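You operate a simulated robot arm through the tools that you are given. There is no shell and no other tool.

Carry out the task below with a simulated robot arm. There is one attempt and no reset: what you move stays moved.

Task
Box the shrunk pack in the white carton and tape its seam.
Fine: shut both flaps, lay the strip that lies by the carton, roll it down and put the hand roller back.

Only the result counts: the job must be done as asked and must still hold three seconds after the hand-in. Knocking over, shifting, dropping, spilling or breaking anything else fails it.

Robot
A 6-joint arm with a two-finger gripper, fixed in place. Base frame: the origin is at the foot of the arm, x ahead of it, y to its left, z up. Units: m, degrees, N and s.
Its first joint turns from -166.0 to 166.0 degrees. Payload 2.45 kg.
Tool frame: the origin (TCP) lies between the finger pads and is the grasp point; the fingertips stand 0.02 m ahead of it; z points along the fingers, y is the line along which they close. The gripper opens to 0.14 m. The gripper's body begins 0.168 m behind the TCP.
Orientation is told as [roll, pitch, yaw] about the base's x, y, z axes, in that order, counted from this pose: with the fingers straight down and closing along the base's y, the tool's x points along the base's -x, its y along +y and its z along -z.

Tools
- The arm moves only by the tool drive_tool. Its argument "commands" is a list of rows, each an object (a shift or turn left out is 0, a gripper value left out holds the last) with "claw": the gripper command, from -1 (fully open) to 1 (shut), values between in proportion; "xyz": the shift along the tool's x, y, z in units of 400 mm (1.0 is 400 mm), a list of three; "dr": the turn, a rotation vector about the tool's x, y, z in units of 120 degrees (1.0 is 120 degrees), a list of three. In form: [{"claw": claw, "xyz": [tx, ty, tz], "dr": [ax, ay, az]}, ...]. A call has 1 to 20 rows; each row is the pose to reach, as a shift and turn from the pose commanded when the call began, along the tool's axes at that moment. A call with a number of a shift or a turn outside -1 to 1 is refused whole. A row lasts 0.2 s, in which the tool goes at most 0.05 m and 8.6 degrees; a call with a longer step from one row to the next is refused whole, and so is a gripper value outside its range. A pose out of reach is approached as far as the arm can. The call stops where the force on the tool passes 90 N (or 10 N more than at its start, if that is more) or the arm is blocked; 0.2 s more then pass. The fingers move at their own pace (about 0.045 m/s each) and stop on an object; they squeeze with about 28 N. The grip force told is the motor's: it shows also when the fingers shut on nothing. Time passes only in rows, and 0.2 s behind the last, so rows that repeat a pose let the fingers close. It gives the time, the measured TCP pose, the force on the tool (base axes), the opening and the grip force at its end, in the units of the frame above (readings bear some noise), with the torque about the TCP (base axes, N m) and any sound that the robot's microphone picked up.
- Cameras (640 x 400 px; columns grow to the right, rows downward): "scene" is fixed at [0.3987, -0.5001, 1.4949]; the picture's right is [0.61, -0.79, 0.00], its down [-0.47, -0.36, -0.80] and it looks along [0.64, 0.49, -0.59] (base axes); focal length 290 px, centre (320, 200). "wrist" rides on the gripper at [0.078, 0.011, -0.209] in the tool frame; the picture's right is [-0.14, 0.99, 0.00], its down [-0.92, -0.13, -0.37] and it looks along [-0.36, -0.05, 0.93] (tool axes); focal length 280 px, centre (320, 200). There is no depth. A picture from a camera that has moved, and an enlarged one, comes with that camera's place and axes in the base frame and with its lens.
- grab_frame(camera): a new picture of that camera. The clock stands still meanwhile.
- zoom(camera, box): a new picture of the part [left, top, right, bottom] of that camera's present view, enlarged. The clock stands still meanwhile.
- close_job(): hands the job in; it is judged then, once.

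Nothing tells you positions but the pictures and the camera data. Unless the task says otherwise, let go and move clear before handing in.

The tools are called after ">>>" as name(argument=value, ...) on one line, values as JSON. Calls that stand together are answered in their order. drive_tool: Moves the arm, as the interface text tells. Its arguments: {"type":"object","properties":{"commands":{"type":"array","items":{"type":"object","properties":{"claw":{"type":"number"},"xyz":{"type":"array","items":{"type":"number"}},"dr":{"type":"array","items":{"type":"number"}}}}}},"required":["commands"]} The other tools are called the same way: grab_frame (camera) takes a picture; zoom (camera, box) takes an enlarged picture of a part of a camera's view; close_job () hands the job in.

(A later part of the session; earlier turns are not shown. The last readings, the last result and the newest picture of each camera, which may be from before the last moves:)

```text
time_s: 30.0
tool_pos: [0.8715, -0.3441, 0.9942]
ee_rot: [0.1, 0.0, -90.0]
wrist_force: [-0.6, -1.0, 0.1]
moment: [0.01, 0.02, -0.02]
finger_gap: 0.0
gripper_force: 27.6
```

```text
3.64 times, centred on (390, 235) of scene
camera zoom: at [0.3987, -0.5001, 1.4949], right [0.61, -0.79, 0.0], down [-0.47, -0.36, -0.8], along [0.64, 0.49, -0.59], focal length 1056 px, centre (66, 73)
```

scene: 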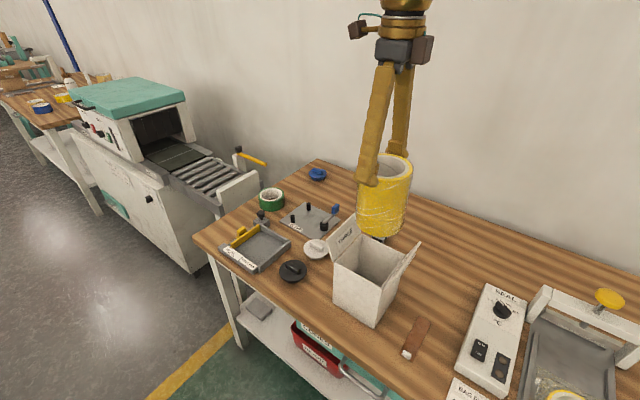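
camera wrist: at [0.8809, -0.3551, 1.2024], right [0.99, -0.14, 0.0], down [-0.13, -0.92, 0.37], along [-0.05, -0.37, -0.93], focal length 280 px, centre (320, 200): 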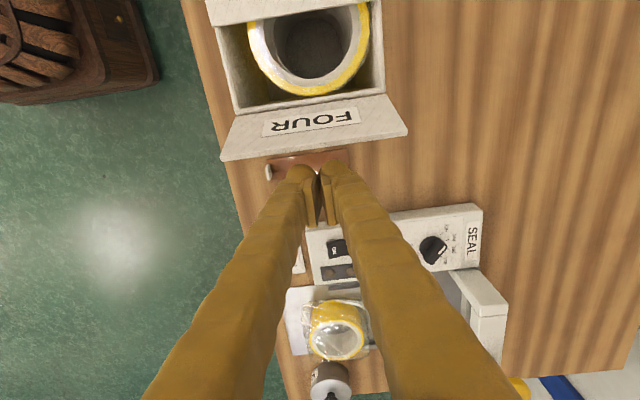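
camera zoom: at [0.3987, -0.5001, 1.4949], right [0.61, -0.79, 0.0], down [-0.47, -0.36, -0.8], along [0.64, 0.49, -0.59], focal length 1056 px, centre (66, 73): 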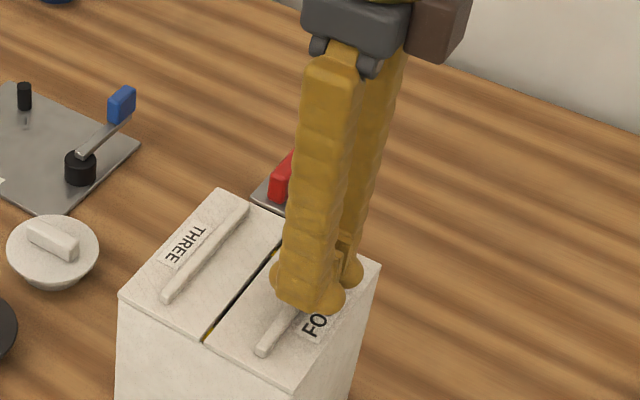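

Both flaps are shut with a narrow seam between them. I'll rise, open the fingers, and look at the carton top and the strip.

>>> drive_tool(commands=[{"claw": 1, "xyz": [0, 0, -0.1]}, {"claw": -1, "xyz": [0, 0, -0.2]}, {"xyz": [0, 0, -0.3]}, {"xyz": [0, 0, -0.4]}, {"xyz": [0, 0, -0.5]}, {"xyz": [0, 0, -0.5]}, {"xyz": [0, 0, -0.5]}, {"xyz": [0, 0, -0.5]}, {"xyz": [0, 0, -0.5]}])

>>> grab_frame(camera="wrist")

>>> zoom(camera="scene", box=[320, 210, 430, 290])

>>> zoom(camera="wrist", box=[240, 20, 400, 160])

>>> zoom(camera="wrist", box=[260, 140, 400, 260])

```text
time_s: 32.0
tool_pos: [0.8701, -0.3423, 1.1953]
ee_rot: [0.1, 0.0, -89.9]
wrist_force: [0.1, 0.2, -1.0]
moment: [0.0, -0.04, 0.01]
finger_gap: 0.1398
gripper_force: 0.0
```

```text
taken
camera wrist: at [0.8812, -0.2647, 1.4034], right [0.99, -0.14, 0.0], down [-0.13, -0.92, 0.37], along [-0.05, -0.37, -0.93], focal length 280 px, centre (320, 200)
```

wrist: 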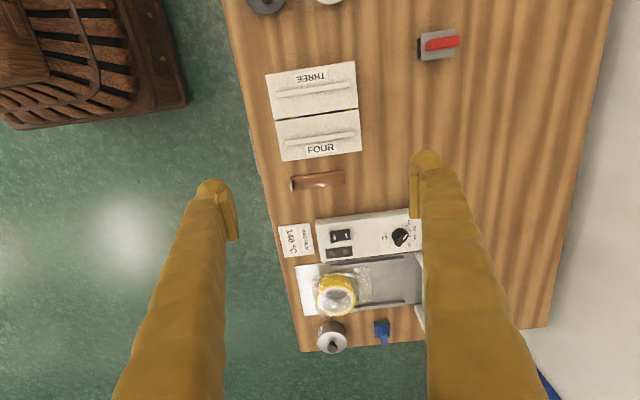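

```text
5.00 times, centred on (375, 250) of scene
camera zoom: at [0.3987, -0.5001, 1.4949], right [0.61, -0.79, 0.0], down [-0.47, -0.36, -0.8], along [0.64, 0.49, -0.59], focal length 1452 px, centre (45, -50)
```

zoom: 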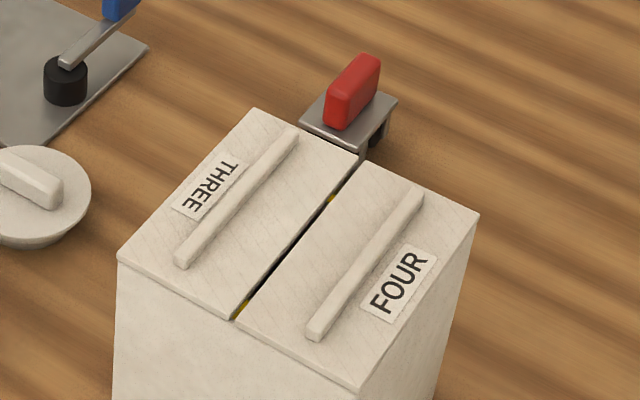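

```text
2.86 times, centred on (320, 90) of wrist
camera zoom: at [0.8812, -0.2647, 1.4034], right [0.99, -0.14, 0.0], down [-0.13, -0.92, 0.37], along [-0.05, -0.37, -0.93], focal length 801 px, centre (320, 514)
```

zoom: 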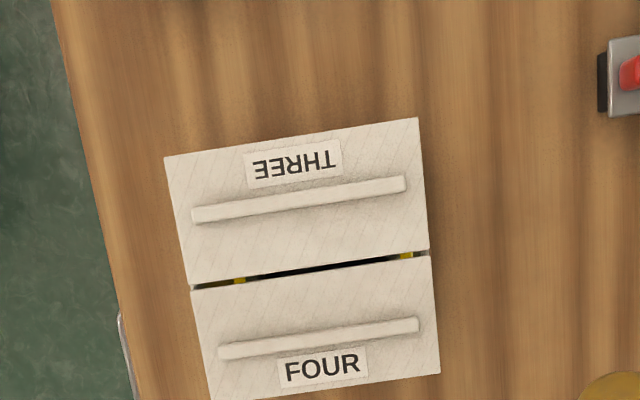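

```text
3.33 times, centred on (330, 200) of wrist
camera zoom: at [0.8812, -0.2647, 1.4034], right [0.99, -0.14, 0.0], down [-0.13, -0.92, 0.37], along [-0.05, -0.37, -0.93], focal length 935 px, centre (287, 200)
```

zoom: 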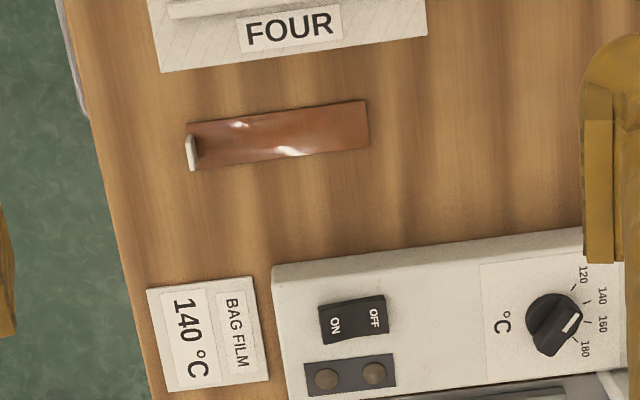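

The seam runs along x at y≈-0.299 (x 0.806–0.935), with ribs 36 mm either side. The strip's upright tab sits at its low-x end, near (0.791, -0.458), with the bench top at about 0.79. I'll move over the tab with a partial opening and look again closer.

>>> drive_tool(commands=[{"claw": 0.286, "xyz": [-0.07, -0.05, 0]}, {"xyz": [-0.14, -0.1, 0]}, {"xyz": [-0.21, -0.15, 0]}, {"xyz": [-0.2875, -0.2, 0]}, {"xyz": [-0.2875, -0.2, 0.1]}, {"xyz": [-0.2875, -0.2, 0.2]}, {"xyz": [-0.2875, -0.2, 0.3]}, {"xyz": [-0.2875, -0.2, 0.4]}, {"xyz": [-0.2875, -0.2, 0.5]}, {"xyz": [-0.2875, -0.2, 0.611]}, {"xyz": [-0.2875, -0.2, 0.611]}])

>>> grab_frame(camera="wrist")

>>> zoom(camera="wrist", box=[270, 130, 410, 250])

>>> zoom(camera="scene", box=[360, 270, 480, 370])

```text
time_s: 34.4
tool_pos: [0.7943, -0.4547, 0.9505]
ee_rot: [0.1, 0.1, -90.0]
wrist_force: [0.2, -0.4, 0.2]
moment: [-0.03, -0.05, -0.02]
finger_gap: 0.0502
gripper_force: 0.0
```

```text
taken
camera wrist: at [0.804, -0.377, 1.1587], right [0.99, -0.14, 0.0], down [-0.13, -0.92, 0.37], along [-0.05, -0.37, -0.93], focal length 280 px, centre (320, 200)
```

wrist: 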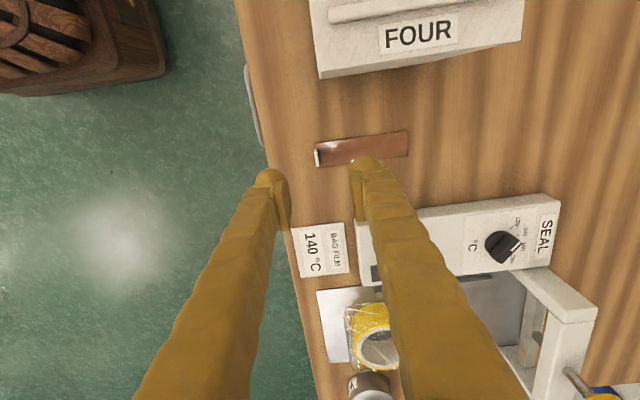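

```text
3.33 times, centred on (340, 190) of wrist
camera zoom: at [0.804, -0.377, 1.1587], right [0.99, -0.14, 0.0], down [-0.13, -0.92, 0.37], along [-0.05, -0.37, -0.93], focal length 935 px, centre (253, 233)
```

zoom: 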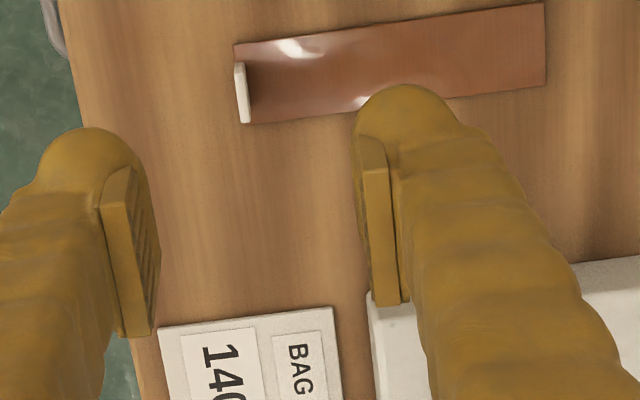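

```text
4.00 times, centred on (420, 320) of scene
camera zoom: at [0.3987, -0.5001, 1.4949], right [0.61, -0.79, 0.0], down [-0.47, -0.36, -0.8], along [0.64, 0.49, -0.59], focal length 1162 px, centre (-80, -280)
```

zoom: 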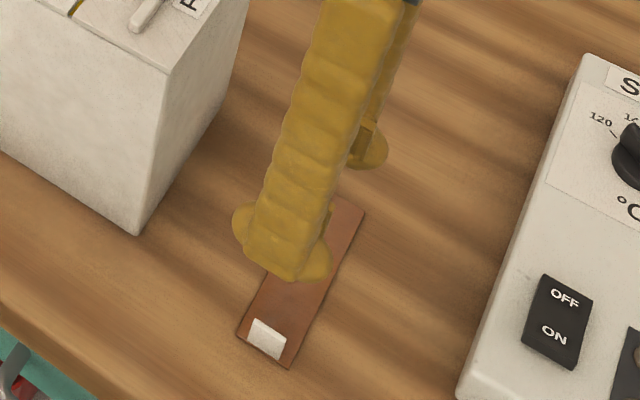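

The tab is about 6 mm in -x and 5 mm in -y of the tool axis. I'll correct and come down close above the strip.

>>> drive_tool(commands=[{"claw": 0.286, "xyz": [-0.0118, -0.0143, 0.06]}, {"xyz": [-0.0118, -0.0143, 0.14]}, {"xyz": [-0.0118, -0.0143, 0.22]}, {"xyz": [-0.0118, -0.0143, 0.28]}, {"xyz": [-0.0118, -0.0143, 0.315]}, {"xyz": [-0.0118, -0.0143, 0.315]}])

>>> zoom(camera="wrist", box=[240, 130, 400, 250])

>>> zoom(camera="scene", box=[370, 300, 450, 370])

```text
time_s: 35.8
tool_pos: [0.7859, -0.4617, 0.8249]
ee_rot: [0.1, 0.0, -90.0]
wrist_force: [-0.9, 0.6, -0.1]
moment: [0.02, -0.02, 0.02]
finger_gap: 0.0499
gripper_force: 0.0
```

```text
3.33 times, centred on (320, 190) of wrist
camera zoom: at [0.7953, -0.3835, 1.0333], right [0.99, -0.14, 0.0], down [-0.13, -0.92, 0.37], along [-0.05, -0.37, -0.93], focal length 935 px, centre (320, 233)
```

zoom: 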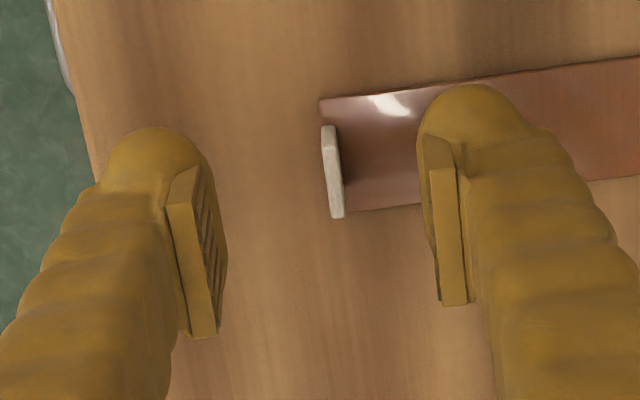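

```text
5.71 times, centred on (410, 335) of scene
camera zoom: at [0.3987, -0.5001, 1.4949], right [0.61, -0.79, 0.0], down [-0.47, -0.36, -0.8], along [0.64, 0.49, -0.59], focal length 1660 px, centre (-194, -571)
```

zoom: 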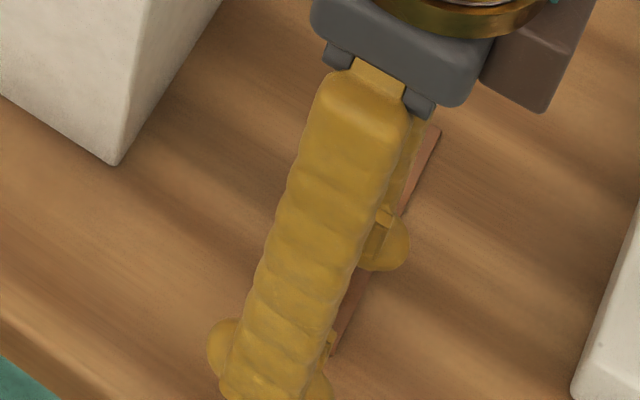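

The tab is nearly centred between the pads. I'll nudge 3 mm in +x and 2 mm in +y and lower in small steps.

>>> drive_tool(commands=[{"claw": 0.286, "xyz": [0.005, 0.0075, 0.0]}, {"xyz": [0.005, 0.0075, 0.01]}, {"xyz": [0.005, 0.0075, 0.02]}, {"xyz": [0.005, 0.0075, 0.02]}])

>>> zoom(camera="wrist", box=[240, 130, 400, 250])

```text
time_s: 36.8
tool_pos: [0.7899, -0.4595, 0.8164]
ee_rot: [0.1, 0.0, -90.0]
wrist_force: [-0.3, 0.0, -0.1]
moment: [0.05, 0.0, -0.02]
finger_gap: 0.05
gripper_force: 0.0
```

```text
3.33 times, centred on (320, 190) of wrist
camera zoom: at [0.7989, -0.3824, 1.0248], right [0.99, -0.14, 0.0], down [-0.13, -0.92, 0.37], along [-0.05, -0.37, -0.93], focal length 935 px, centre (320, 233)
```

zoom: 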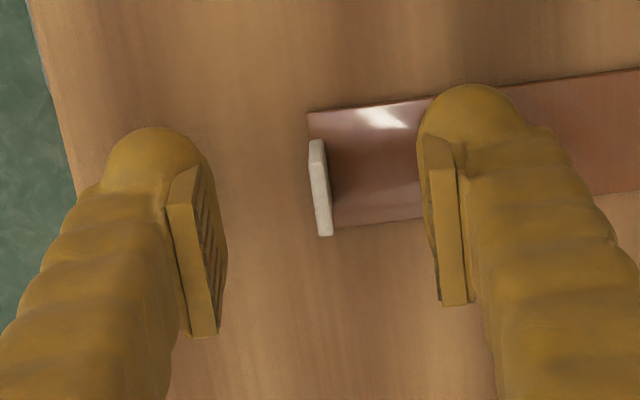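

>>> drive_tool(commands=[{"claw": 0.286, "xyz": [0, 0, 0.004]}, {"xyz": [0, 0, 0.008]}, {"xyz": [0, 0, 0.008]}])

```text
time_s: 37.6
tool_pos: [0.7896, -0.4599, 0.8129]
ee_rot: [0.1, 0.0, -90.0]
wrist_force: [0.3, 0.6, 0.4]
moment: [0.01, -0.01, 0.01]
finger_gap: 0.0498
gripper_force: 0.0
```

>>> zoom(camera="wrist", box=[240, 130, 400, 250])

>>> zoom(camera="scene", box=[380, 310, 440, 370])

```text
3.33 times, centred on (320, 190) of wrist
camera zoom: at [0.7992, -0.3829, 1.0217], right [0.99, -0.14, 0.0], down [-0.13, -0.92, 0.37], along [-0.05, -0.37, -0.93], focal length 935 px, centre (320, 233)
```

zoom: 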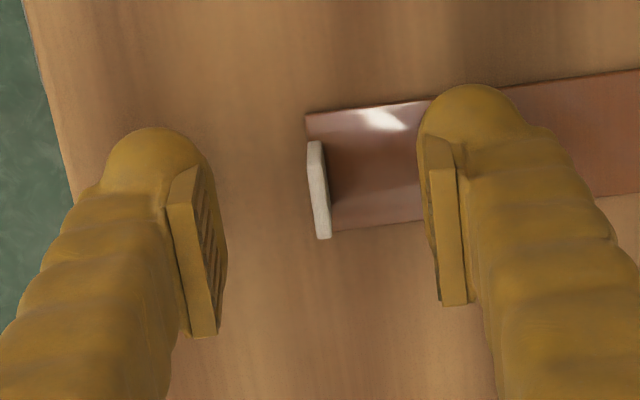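

```text
6.67 times, centred on (410, 340) of scene
camera zoom: at [0.3987, -0.5001, 1.4949], right [0.61, -0.79, 0.0], down [-0.47, -0.36, -0.8], along [0.64, 0.49, -0.59], focal length 1937 px, centre (-280, -733)
```

zoom: 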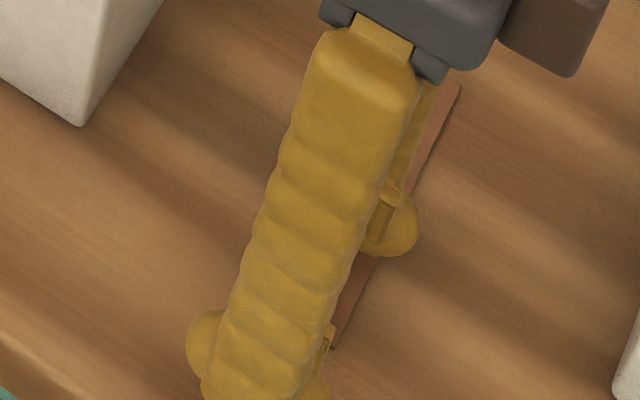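

No contact yet and the tab is well between the pads. I'll close on it now.

>>> drive_tool(commands=[{"claw": 1, "xyz": [0, 0, 0]}, {"xyz": [0, 0, 0]}, {"xyz": [0, 0, 0]}, {"xyz": [0, 0, 0]}, {"xyz": [0, 0, 0]}, {"xyz": [0, 0, 0]}])

>>> zoom(camera="wrist", box=[240, 130, 400, 250])

>>> zoom(camera="scene", box=[370, 300, 450, 370])

```text
time_s: 39.0
tool_pos: [0.7904, -0.46, 0.8132]
ee_rot: [0.0, 0.1, -90.0]
wrist_force: [0.5, -0.2, 0.4]
moment: [0.03, 0.03, 0.02]
finger_gap: 0.0058
gripper_force: 28.0
```

```text
3.33 times, centred on (320, 190) of wrist
camera zoom: at [0.7993, -0.3829, 1.0217], right [0.99, -0.14, 0.0], down [-0.13, -0.92, 0.37], along [-0.05, -0.37, -0.93], focal length 935 px, centre (320, 233)
```

zoom: 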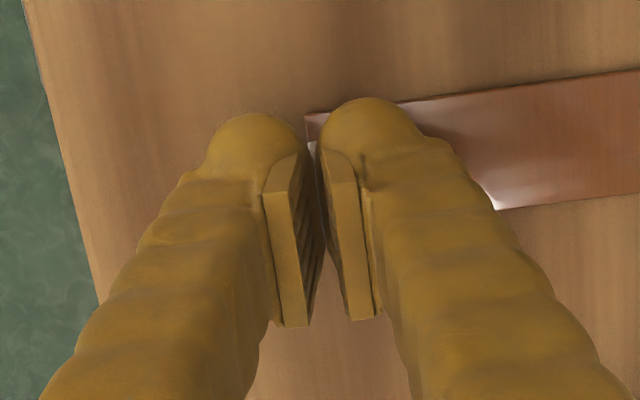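

```text
5.71 times, centred on (410, 335) of scene
camera zoom: at [0.3987, -0.5001, 1.4949], right [0.61, -0.79, 0.0], down [-0.47, -0.36, -0.8], along [0.64, 0.49, -0.59], focal length 1660 px, centre (-194, -571)
```

zoom: 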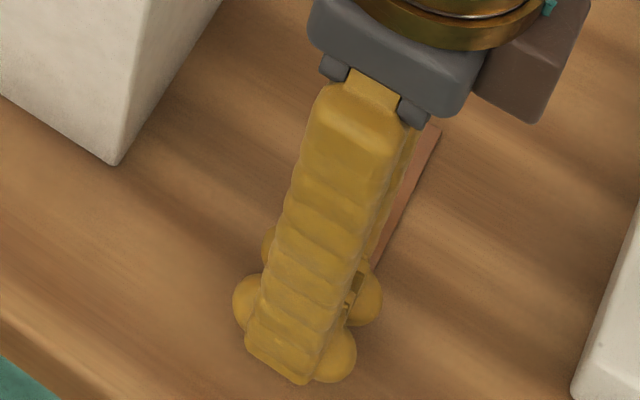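

The tab is gripped with a 5.8 mm gap. I'll lift the strip and check how it hangs.

>>> drive_tool(commands=[{"claw": 1, "xyz": [0, 0, -0.02]}, {"xyz": [0, 0, -0.05]}, {"xyz": [0, 0, -0.1]}, {"xyz": [0, 0, -0.15]}, {"xyz": [0, 0, -0.2]}, {"xyz": [0, 0, -0.2]}])

>>> grab_frame(camera="wrist")

>>> zoom(camera="scene", box=[360, 240, 480, 340])

```text
time_s: 40.4
tool_pos: [0.7881, -0.4601, 0.8933]
ee_rot: [0.0, -0.1, -90.0]
wrist_force: [0.4, 0.2, -0.1]
moment: [-0.01, 0.0, -0.03]
finger_gap: 0.0058
gripper_force: 27.9
```

```text
taken
camera wrist: at [0.7979, -0.3815, 1.1018], right [0.99, -0.14, 0.0], down [-0.13, -0.92, 0.37], along [-0.05, -0.37, -0.93], focal length 280 px, centre (320, 200)
```

wrist: 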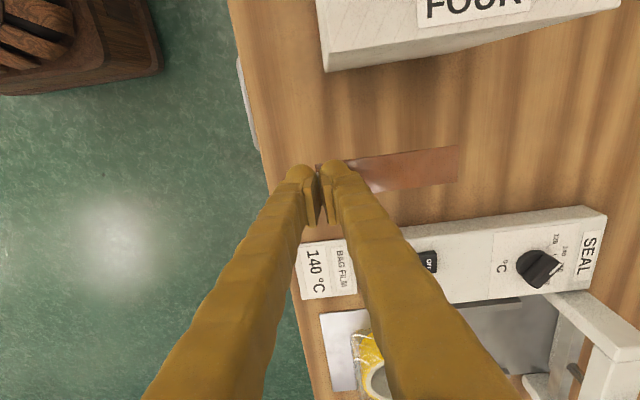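

```text
4.00 times, centred on (420, 290) of scene
camera zoom: at [0.3987, -0.5001, 1.4949], right [0.61, -0.79, 0.0], down [-0.47, -0.36, -0.8], along [0.64, 0.49, -0.59], focal length 1162 px, centre (-80, -160)
```

zoom: 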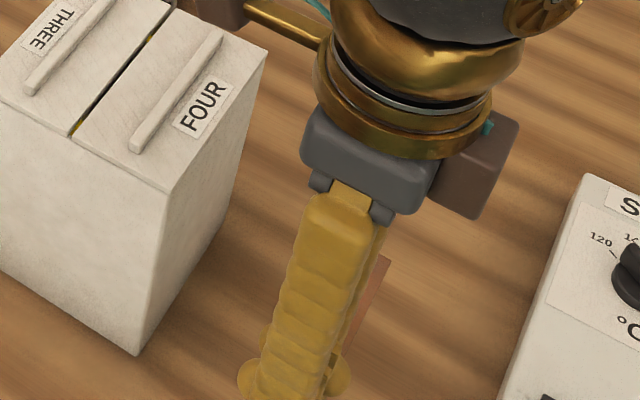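

The strip is held level. I'll carry it over the carton and hover above the seam for an alignment check.

>>> drive_tool(commands=[{"claw": 1, "xyz": [0, 0, -0.1]}, {"xyz": [0, 0, -0.2]}, {"xyz": [0, 0, -0.2925]}, {"xyz": [0.08, 0.012, -0.2925]}, {"xyz": [0.16, 0.024, -0.2925]}, {"xyz": [0.24, 0.036, -0.2925]}, {"xyz": [0.32, 0.048, -0.2925]}, {"xyz": [0.395, 0.06, -0.2925]}, {"xyz": [0.395, 0.06, -0.2925]}])

>>> grab_frame(camera="wrist")

>>> zoom(camera="wrist", box=[240, 80, 480, 260])

>>> zoom(camera="scene", box=[320, 190, 440, 290])

```text
time_s: 42.4
tool_pos: [0.8153, -0.3017, 1.0109]
ee_rot: [0.0, 0.0, -90.0]
wrist_force: [-0.8, -0.9, -0.3]
moment: [-0.02, 0.0, 0.0]
finger_gap: 0.0062
gripper_force: 27.2
```

```text
taken
camera wrist: at [0.8252, -0.225, 1.2189], right [0.99, -0.14, 0.0], down [-0.13, -0.92, 0.37], along [-0.05, -0.37, -0.93], focal length 280 px, centre (320, 200)
```

wrist: 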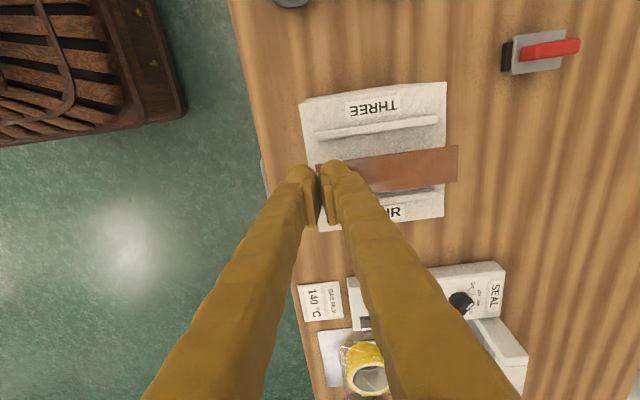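

```text
2.22 times, centred on (360, 170) of wrist
camera zoom: at [0.8252, -0.225, 1.2189], right [0.99, -0.14, 0.0], down [-0.13, -0.92, 0.37], along [-0.05, -0.37, -0.93], focal length 623 px, centre (231, 267)
```

zoom: 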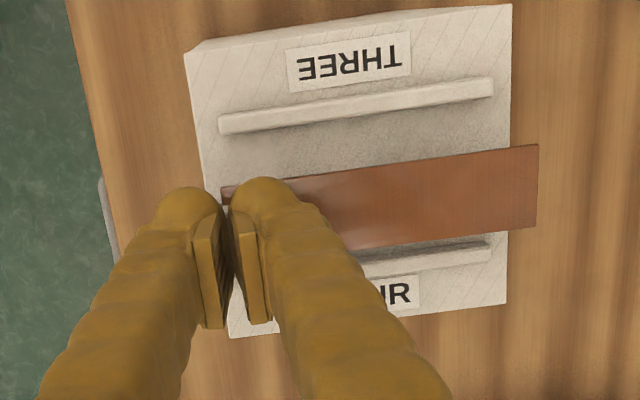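

```text
4.00 times, centred on (380, 240) of scene
camera zoom: at [0.3987, -0.5001, 1.4949], right [0.61, -0.79, 0.0], down [-0.47, -0.36, -0.8], along [0.64, 0.49, -0.59], focal length 1162 px, centre (80, 40)
```

zoom: 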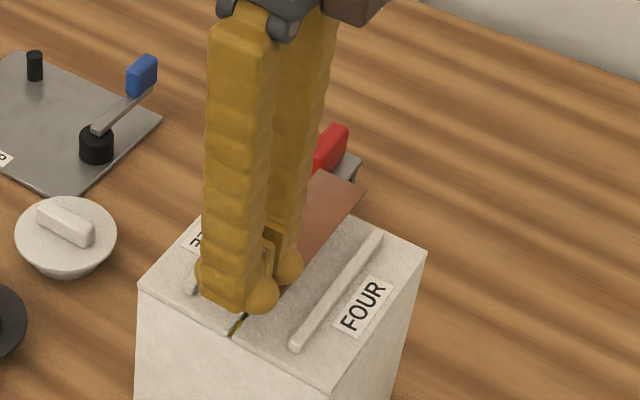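

The strip is centred on the seam to within about a millimetre and parallel to it. I'll lower it gently to the flaps, watching the force.

>>> drive_tool(commands=[{"claw": 1, "xyz": [0, 0, 0.02]}, {"xyz": [0, 0, 0.04]}, {"xyz": [0, 0, 0.055]}, {"xyz": [0, 0, 0.065]}, {"xyz": [0, 0, 0.065]}])

>>> zoom(camera="scene", box=[330, 200, 430, 290])

```text
time_s: 43.6
tool_pos: [0.8137, -0.3023, 0.9864]
ee_rot: [0.1, -0.1, -90.0]
wrist_force: [-2.7, 0.7, 15.9]
moment: [0.06, 0.01, 0.08]
finger_gap: 0.0062
gripper_force: 27.7
```

```text
4.44 times, centred on (380, 245) of scene
camera zoom: at [0.3987, -0.5001, 1.4949], right [0.61, -0.79, 0.0], down [-0.47, -0.36, -0.8], along [0.64, 0.49, -0.59], focal length 1291 px, centre (53, 0)
```

zoom: 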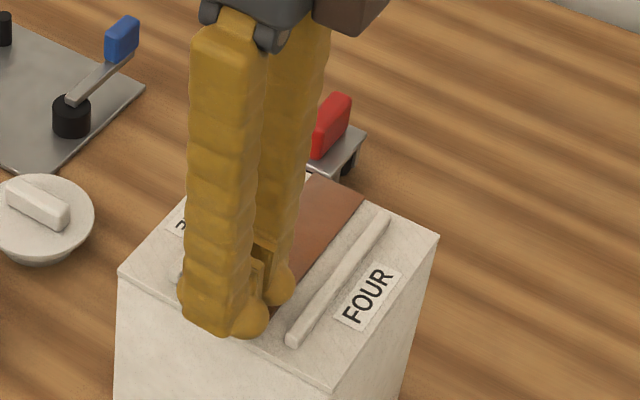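

Contact at about 16 N, so the strip is down on the flaps between the ribs. I'll ease off slightly and release the tab, then rise.

>>> drive_tool(commands=[{"claw": 1, "xyz": [0, 0, -0.003]}, {"xyz": [0, 0, -0.003]}])

```text
time_s: 44.2
tool_pos: [0.8148, -0.3021, 0.9865]
ee_rot: [0.2, 0.0, -90.0]
wrist_force: [0.0, -2.4, 9.3]
moment: [-0.07, 0.01, -0.04]
finger_gap: 0.006
gripper_force: 28.1
```

>>> drive_tool(commands=[{"claw": 0.5, "xyz": [0, 0, 0]}, {"xyz": [0, 0, 0]}, {"xyz": [0, 0, 0]}, {"xyz": [0, 0, 0]}])

>>> zoom(camera="wrist", box=[240, 80, 480, 260])

>>> zoom(camera="scene", box=[330, 200, 430, 290])

```text
time_s: 45.2
tool_pos: [0.8133, -0.3002, 0.9868]
ee_rot: [0.0, 0.0, -90.1]
wrist_force: [-1.3, -0.3, -0.3]
moment: [0.01, -0.01, 0.01]
finger_gap: 0.0352
gripper_force: 0.1
```

```text
2.22 times, centred on (360, 170) of wrist
camera zoom: at [0.8234, -0.2248, 1.1947], right [0.99, -0.14, 0.0], down [-0.13, -0.92, 0.37], along [-0.05, -0.37, -0.93], focal length 623 px, centre (231, 267)
```

zoom: 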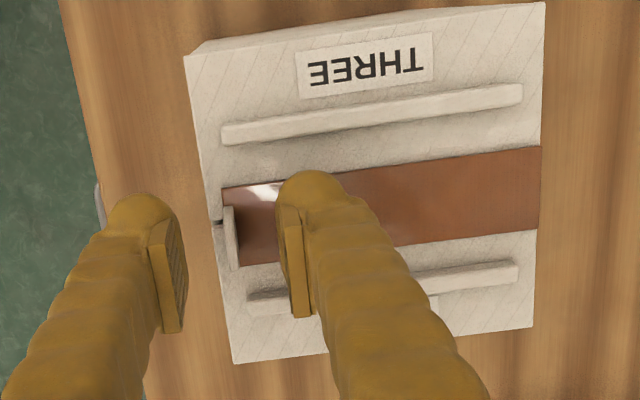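

```text
4.44 times, centred on (380, 245) of scene
camera zoom: at [0.3987, -0.5001, 1.4949], right [0.61, -0.79, 0.0], down [-0.47, -0.36, -0.8], along [0.64, 0.49, -0.59], focal length 1291 px, centre (53, 0)
```

zoom: 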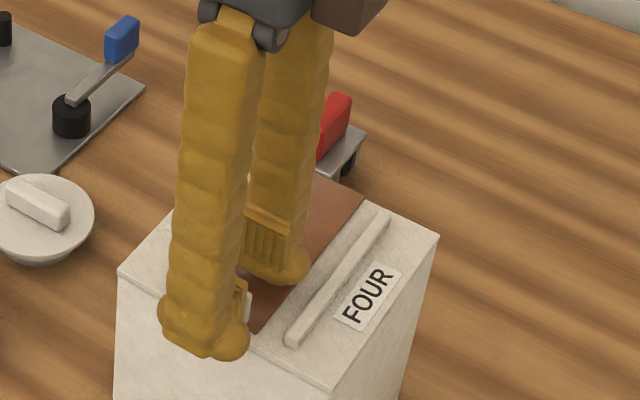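

The strip is laid along the seam. I'll rise straight up and look at the result before fetching the roller.

>>> drive_tool(commands=[{"claw": 0.5, "xyz": [0, 0, -0.05]}, {"xyz": [0, 0, -0.12]}, {"xyz": [0, 0, -0.22]}, {"xyz": [0, 0, -0.32]}, {"xyz": [0, 0, -0.42]}, {"xyz": [0, 0, -0.5]}, {"xyz": [0, 0, -0.5]}])

>>> grab_frame(camera="wrist")

>>> zoom(camera="wrist", box=[280, 70, 440, 210])

>>> zoom(camera="scene", box=[330, 200, 430, 290])

```text
time_s: 46.8
tool_pos: [0.8157, -0.3007, 1.184]
ee_rot: [0.0, 0.0, -90.0]
wrist_force: [-0.1, -0.1, -0.2]
moment: [0.01, 0.0, -0.03]
finger_gap: 0.0352
gripper_force: 0.1
```

```text
taken
camera wrist: at [0.8253, -0.2231, 1.3918], right [0.99, -0.14, 0.0], down [-0.13, -0.92, 0.37], along [-0.05, -0.37, -0.93], focal length 280 px, centre (320, 200)
```

wrist: 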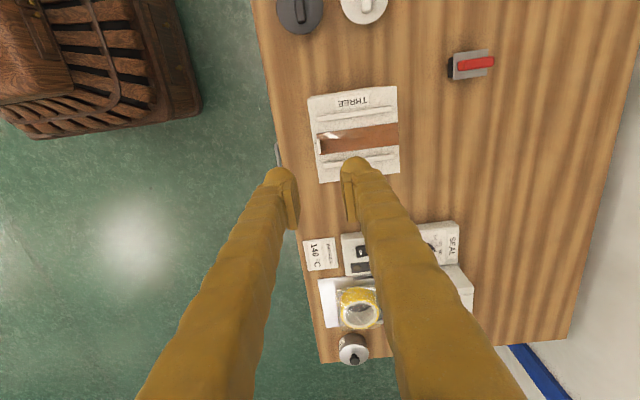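

```text
2.86 times, centred on (360, 140) of wrist
camera zoom: at [0.8253, -0.2231, 1.3918], right [0.99, -0.14, 0.0], down [-0.13, -0.92, 0.37], along [-0.05, -0.37, -0.93], focal length 801 px, centre (206, 371)
```

zoom: 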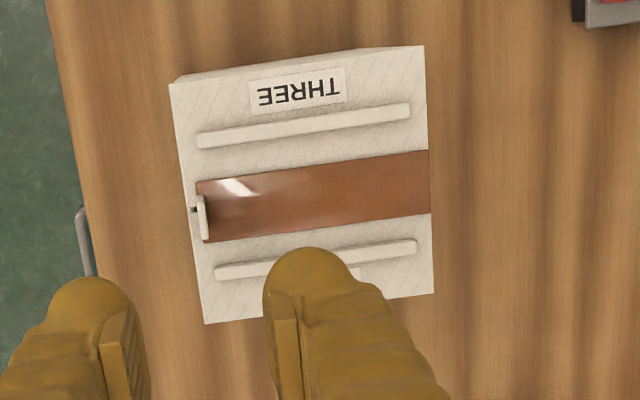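

```text
4.44 times, centred on (380, 245) of scene
camera zoom: at [0.3987, -0.5001, 1.4949], right [0.61, -0.79, 0.0], down [-0.47, -0.36, -0.8], along [0.64, 0.49, -0.59], focal length 1291 px, centre (53, 0)
```

zoom: 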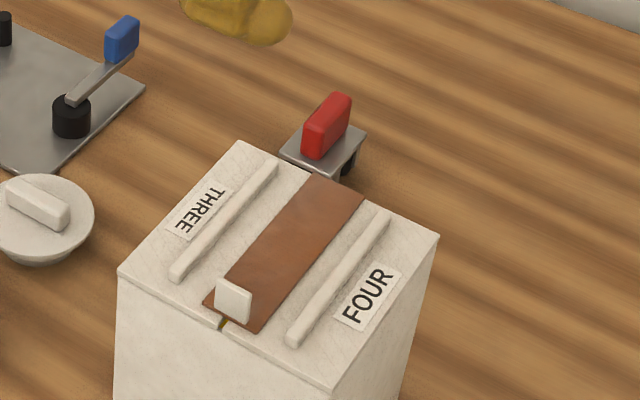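

The strip lies flat on the seam. Now I'll measure the roller accurately.

>>> zoom(camera="wrist", box=[430, 30, 520, 100])

>>> zoom(camera="scene", box=[360, 205, 420, 255])

```text
5.71 times, centred on (475, 65) of wrist
camera zoom: at [0.8253, -0.2231, 1.3918], right [0.99, -0.14, 0.0], down [-0.13, -0.92, 0.37], along [-0.05, -0.37, -0.93], focal length 1602 px, centre (-566, 971)
```

zoom: 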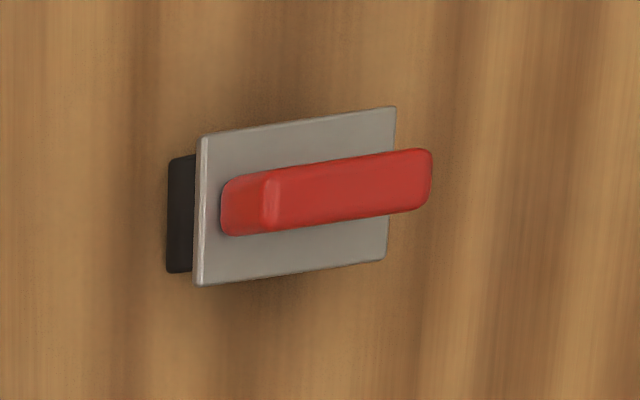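

```text
8.00 times, centred on (390, 230) of scene
camera zoom: at [0.3987, -0.5001, 1.4949], right [0.61, -0.79, 0.0], down [-0.47, -0.36, -0.8], along [0.64, 0.49, -0.59], focal length 2324 px, centre (-240, -40)
```

zoom: 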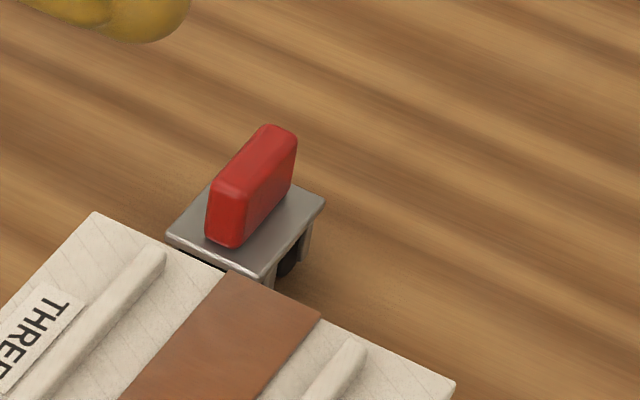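

The roller handle top is at about (1.101, -0.221, 0.861), 48 mm along x and 18 mm wide along y. I'll move above it, turning the tool to yaw 0 so the fingers close along y.

>>> drive_tool(commands=[{"claw": 0.2, "xyz": [0.0166, 0.06, 0], "dr": [0, 0, -0.0625]}, {"xyz": [0.0332, 0.12, 0], "dr": [0, 0, -0.125]}, {"xyz": [0.0498, 0.18, 0.01], "dr": [0, 0, -0.1875]}, {"xyz": [0.0664, 0.24, 0.02], "dr": [0, 0, -0.25]}, {"xyz": [0.083, 0.3, 0.03], "dr": [0, 0, -0.3125]}, {"xyz": [0.0995, 0.36, 0.04], "dr": [0, 0, -0.375]}, {"xyz": [0.116, 0.42, 0.05], "dr": [0, 0, -0.4375]}, {"xyz": [0.1325, 0.48, 0.06], "dr": [0, 0, -0.5]}, {"xyz": [0.149, 0.54, 0.07], "dr": [0, 0, -0.5625]}, {"xyz": [0.1655, 0.6, 0.08], "dr": [0, 0, -0.625]}, {"xyz": [0.182, 0.66, 0.09], "dr": [0, 0, -0.6875]}, {"xyz": [0.199, 0.719, 0.1], "dr": [0, 0, -0.75]}, {"xyz": [0.199, 0.719, 0.1], "dr": [0, 0, -0.75]}])

>>> grab_frame(camera="wrist")

>>> zoom(camera="wrist", box=[270, 120, 370, 220])

>>> grab_frame(camera="scene")

```text
time_s: 49.6
tool_pos: [1.0995, -0.2226, 1.1434]
ee_rot: [0.0, 0.0, 0.0]
wrist_force: [-0.1, -0.8, 0.2]
moment: [-0.02, 0.02, -0.03]
finger_gap: 0.0558
gripper_force: 0.0
```

```text
taken
camera wrist: at [1.0193, -0.2133, 1.3512], right [0.14, 0.99, 0.0], down [0.92, -0.13, 0.37], along [0.37, -0.05, -0.93], focal length 280 px, centre (320, 200)
```

wrist: 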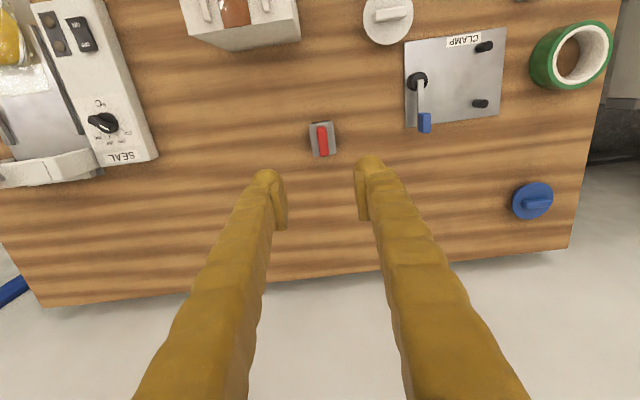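

```text
4.00 times, centred on (320, 170) of wrist
camera zoom: at [1.0193, -0.2133, 1.3512], right [0.14, 0.99, 0.0], down [0.92, -0.13, 0.37], along [0.37, -0.05, -0.93], focal length 1122 px, centre (320, 320)
```

zoom: 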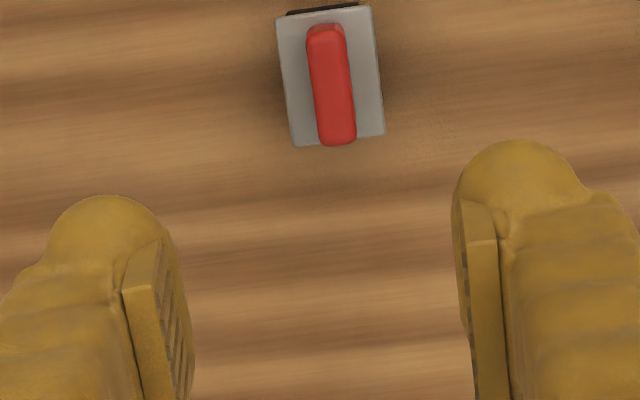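

```text
taken
```

scene: 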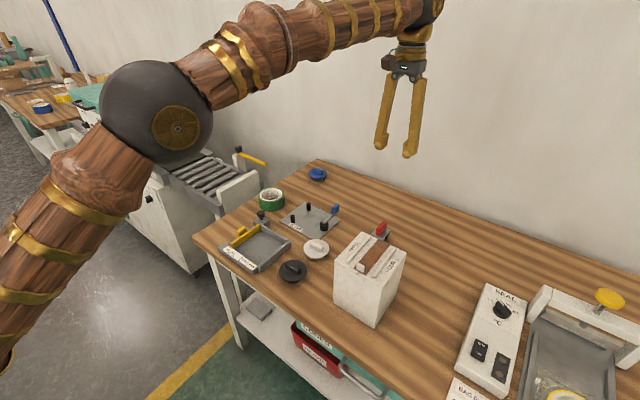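

The handle is about 5 mm further in +x and 3 mm in +y of the tool axis, aligned with x. I'll correct and descend to just above it.

>>> drive_tool(commands=[{"claw": 0.2, "xyz": [-0.0125, 0.0075, 0.1]}, {"xyz": [-0.0125, 0.0075, 0.2]}, {"xyz": [-0.0125, 0.0075, 0.3]}, {"xyz": [-0.0125, 0.0075, 0.4]}, {"xyz": [-0.0125, 0.0075, 0.5]}, {"xyz": [-0.0125, 0.0075, 0.6]}, {"xyz": [-0.0125, 0.0075, 0.6]}])

>>> zoom(camera="wrist", box=[240, 110, 400, 230])

>>> zoom(camera="scene", box=[330, 190, 430, 260])

```text
time_s: 51.2
tool_pos: [1.1059, -0.2182, 0.9093]
ee_rot: [0.0, -0.1, 0.0]
wrist_force: [-0.3, -0.4, 0.6]
moment: [0.01, -0.04, 0.03]
finger_gap: 0.056
gripper_force: 0.1
```

```text
3.33 times, centred on (320, 170) of wrist
camera zoom: at [1.0261, -0.2084, 1.1164], right [0.14, 0.99, 0.0], down [0.92, -0.13, 0.37], along [0.37, -0.05, -0.93], focal length 935 px, centre (320, 300)
```

zoom: 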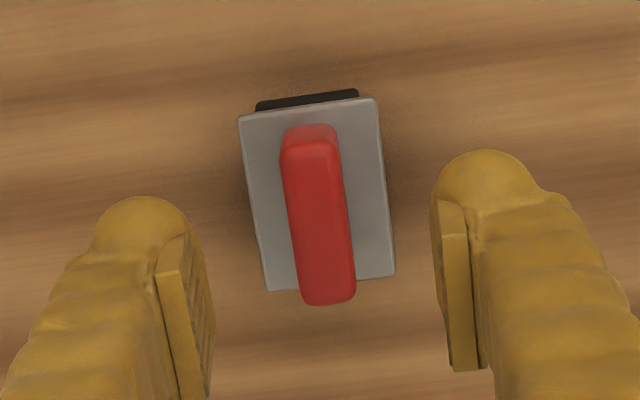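

```text
5.71 times, centred on (380, 225) of scene
camera zoom: at [0.3987, -0.5001, 1.4949], right [0.61, -0.79, 0.0], down [-0.47, -0.36, -0.8], along [0.64, 0.49, -0.59], focal length 1660 px, centre (-23, 57)
```

zoom: 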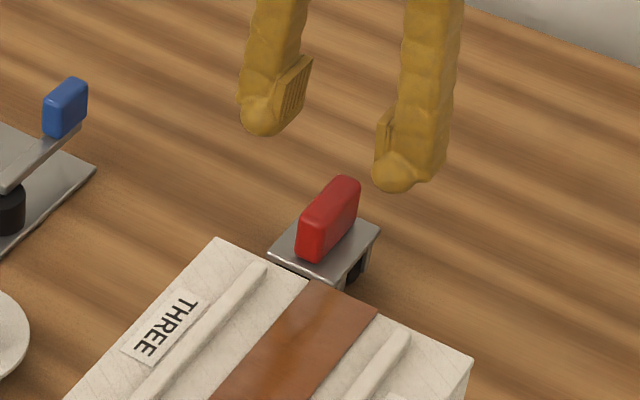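

>>> drive_tool(commands=[{"claw": 0.2, "xyz": [0, 0, 0.05]}, {"xyz": [0, 0, 0.08]}, {"xyz": [0, 0, 0.08]}])

```text
time_s: 52.0
tool_pos: [1.1065, -0.2192, 0.8748]
ee_rot: [0.0, 0.0, 0.0]
wrist_force: [-0.1, 0.0, -0.6]
moment: [0.02, -0.01, 0.0]
finger_gap: 0.0561
gripper_force: 0.1
```

>>> drive_tool(commands=[{"claw": 0.2, "xyz": [0, 0, 0.03]}, {"xyz": [0, 0, 0.055]}, {"xyz": [0, 0, 0.055]}])

>>> zoom(camera="scene", box=[340, 195, 420, 255])

>>> zoom(camera="wrist", box=[240, 110, 400, 230])

```text
time_s: 52.8
tool_pos: [1.1063, -0.2189, 0.853]
ee_rot: [0.0, -0.1, -0.1]
wrist_force: [-0.3, 0.1, -0.2]
moment: [0.01, -0.01, -0.02]
finger_gap: 0.0558
gripper_force: 0.0
```

```text
6.67 times, centred on (380, 225) of scene
camera zoom: at [0.3987, -0.5001, 1.4949], right [0.61, -0.79, 0.0], down [-0.47, -0.36, -0.8], along [0.64, 0.49, -0.59], focal length 1937 px, centre (-80, 33)
```

zoom: 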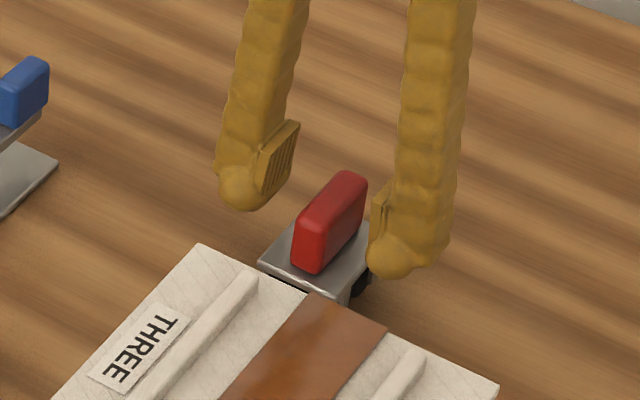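

```text
3.33 times, centred on (320, 170) of wrist
camera zoom: at [1.0258, -0.2093, 1.0608], right [0.14, 0.99, 0.0], down [0.92, -0.13, 0.37], along [0.37, -0.05, -0.93], focal length 935 px, centre (320, 300)
```

zoom: 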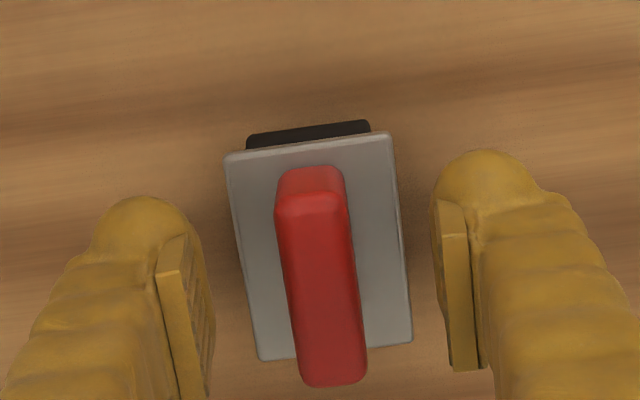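

The handle is centred between the pads. Closing.

>>> drive_tool(commands=[{"claw": 1, "xyz": [0, 0, 0]}, {"xyz": [0, 0, 0]}, {"xyz": [0, 0, 0]}, {"xyz": [0, 0, 0]}, {"xyz": [0, 0, 0]}])

>>> zoom(camera="wrist", box=[240, 110, 400, 230])

```text
time_s: 54.0
tool_pos: [1.105, -0.2203, 0.8521]
ee_rot: [0.0, -0.1, 0.0]
wrist_force: [0.5, 0.8, 0.0]
moment: [-0.02, 0.0, 0.02]
finger_gap: 0.0167
gripper_force: 27.8
```

```text
3.33 times, centred on (320, 170) of wrist
camera zoom: at [1.0258, -0.2093, 1.0609], right [0.14, 0.99, 0.0], down [0.92, -0.13, 0.37], along [0.37, -0.05, -0.93], focal length 935 px, centre (320, 300)
```

zoom: 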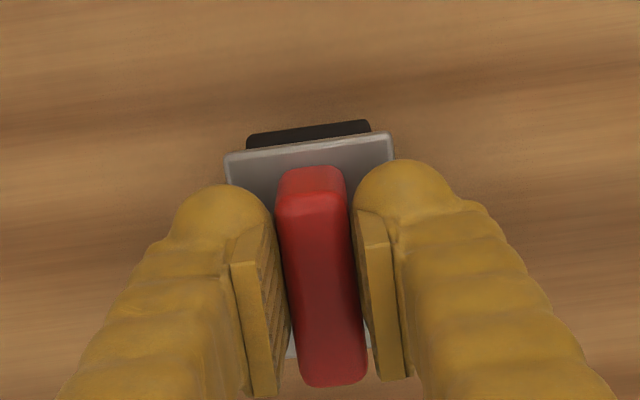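

Gripped at 16.7 mm. Lifting the roller straight up, then carrying it over the seam.

>>> drive_tool(commands=[{"claw": 1, "xyz": [0, 0, -0.03]}, {"xyz": [0, 0, -0.1]}, {"xyz": [0, 0, -0.2]}, {"xyz": [0, 0, -0.3]}, {"xyz": [0, 0, -0.4]}, {"xyz": [0, 0, -0.5]}, {"xyz": [0, 0, -0.6]}, {"xyz": [0, 0, -0.6]}])

>>> grab_frame(camera="wrist")

>>> zoom(camera="scene", box=[350, 100, 450, 260])

```text
time_s: 55.8
tool_pos: [1.1074, -0.2174, 1.0938]
ee_rot: [0.0, 0.0, 0.0]
wrist_force: [0.6, 0.6, -1.3]
moment: [-0.01, -0.02, -0.01]
finger_gap: 0.0169
gripper_force: 28.0
```

```text
taken
camera wrist: at [1.0274, -0.2078, 1.3018], right [0.14, 0.99, 0.0], down [0.92, -0.13, 0.37], along [0.37, -0.05, -0.93], focal length 280 px, centre (320, 200)
```

wrist: 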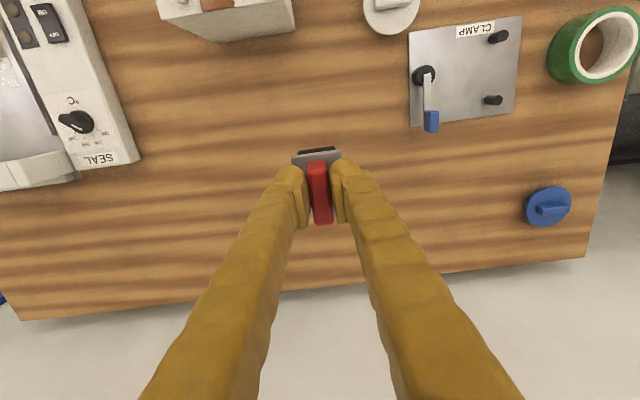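

```text
2.50 times, centred on (400, 180) of scene
camera zoom: at [0.3987, -0.5001, 1.4949], right [0.61, -0.79, 0.0], down [-0.47, -0.36, -0.8], along [0.64, 0.49, -0.59], focal length 726 px, centre (120, 250)
```

zoom: 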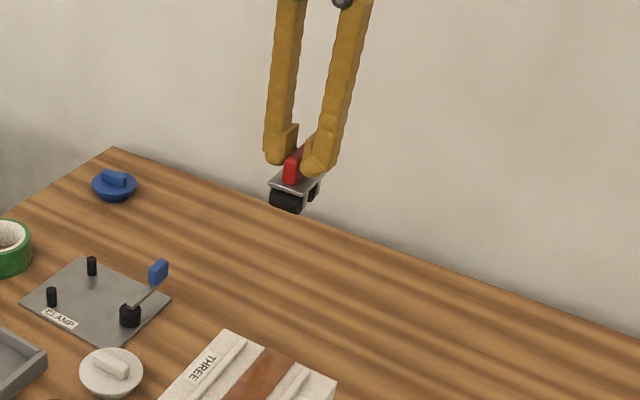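

>>> zoom(camera="scene", box=[380, 140, 420, 190])

>>> drive_tool(commands=[{"claw": 1, "xyz": [0.08, -0.03, 0]}, {"xyz": [0.16, -0.06, 0]}, {"xyz": [0.24, -0.09, 0]}, {"xyz": [0.32, -0.12, 0]}, {"xyz": [0.4, -0.15, 0]}, {"xyz": [0.48, -0.18, 0]}, {"xyz": [0.55, -0.2, 0]}, {"xyz": [0.576, -0.2, 0]}, {"xyz": [0.576, -0.2, 0]}])

>>> grab_frame(camera="wrist")

>>> zoom(camera="wrist", box=[220, 80, 420, 230])

>>> zoom(camera="scene", box=[320, 190, 440, 290])

```text
8.00 times, centred on (400, 165) of scene
camera zoom: at [0.3987, -0.5001, 1.4949], right [0.61, -0.79, 0.0], down [-0.47, -0.36, -0.8], along [0.64, 0.49, -0.59], focal length 2324 px, centre (-320, 480)
```

zoom: 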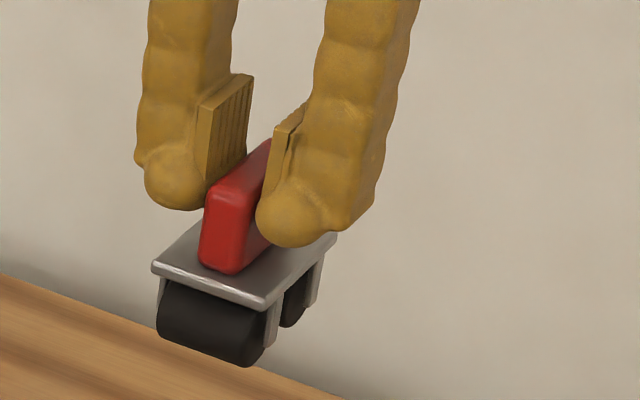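

```text
time_s: 57.8
tool_pos: [0.875, -0.3009, 1.091]
ee_rot: [0.0, -0.1, 0.0]
wrist_force: [-0.7, -0.7, -1.2]
moment: [0.0, -0.01, -0.02]
finger_gap: 0.0166
gripper_force: 27.9
```

```text
taken
camera wrist: at [0.7947, -0.2904, 1.2994], right [0.14, 0.99, 0.0], down [0.92, -0.13, 0.37], along [0.37, -0.05, -0.93], focal length 280 px, centre (320, 200)
```

wrist: 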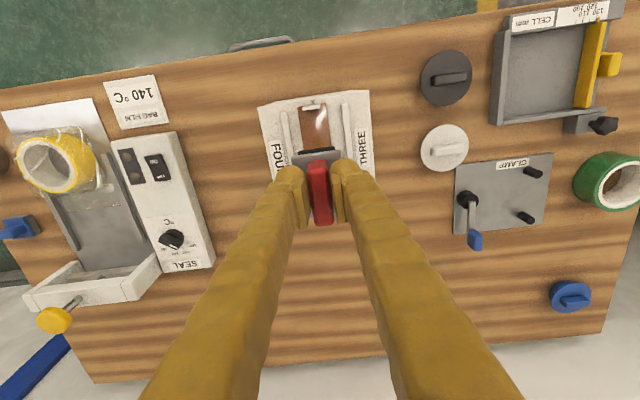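

```text
2.67 times, centred on (320, 155) of wrist
camera zoom: at [0.7947, -0.2904, 1.2994], right [0.14, 0.99, 0.0], down [0.92, -0.13, 0.37], along [0.37, -0.05, -0.93], focal length 748 px, centre (320, 320)
```

zoom: 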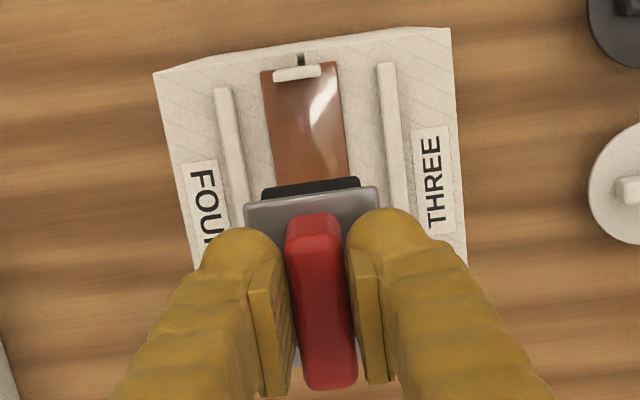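

```text
4.00 times, centred on (380, 240) of scene
camera zoom: at [0.3987, -0.5001, 1.4949], right [0.61, -0.79, 0.0], down [-0.47, -0.36, -0.8], along [0.64, 0.49, -0.59], focal length 1162 px, centre (80, 40)
```

zoom: 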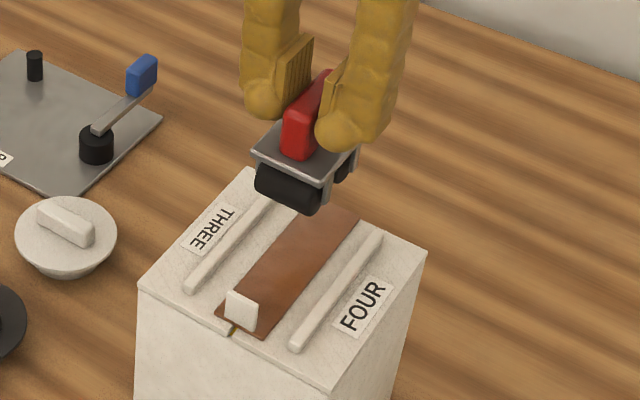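

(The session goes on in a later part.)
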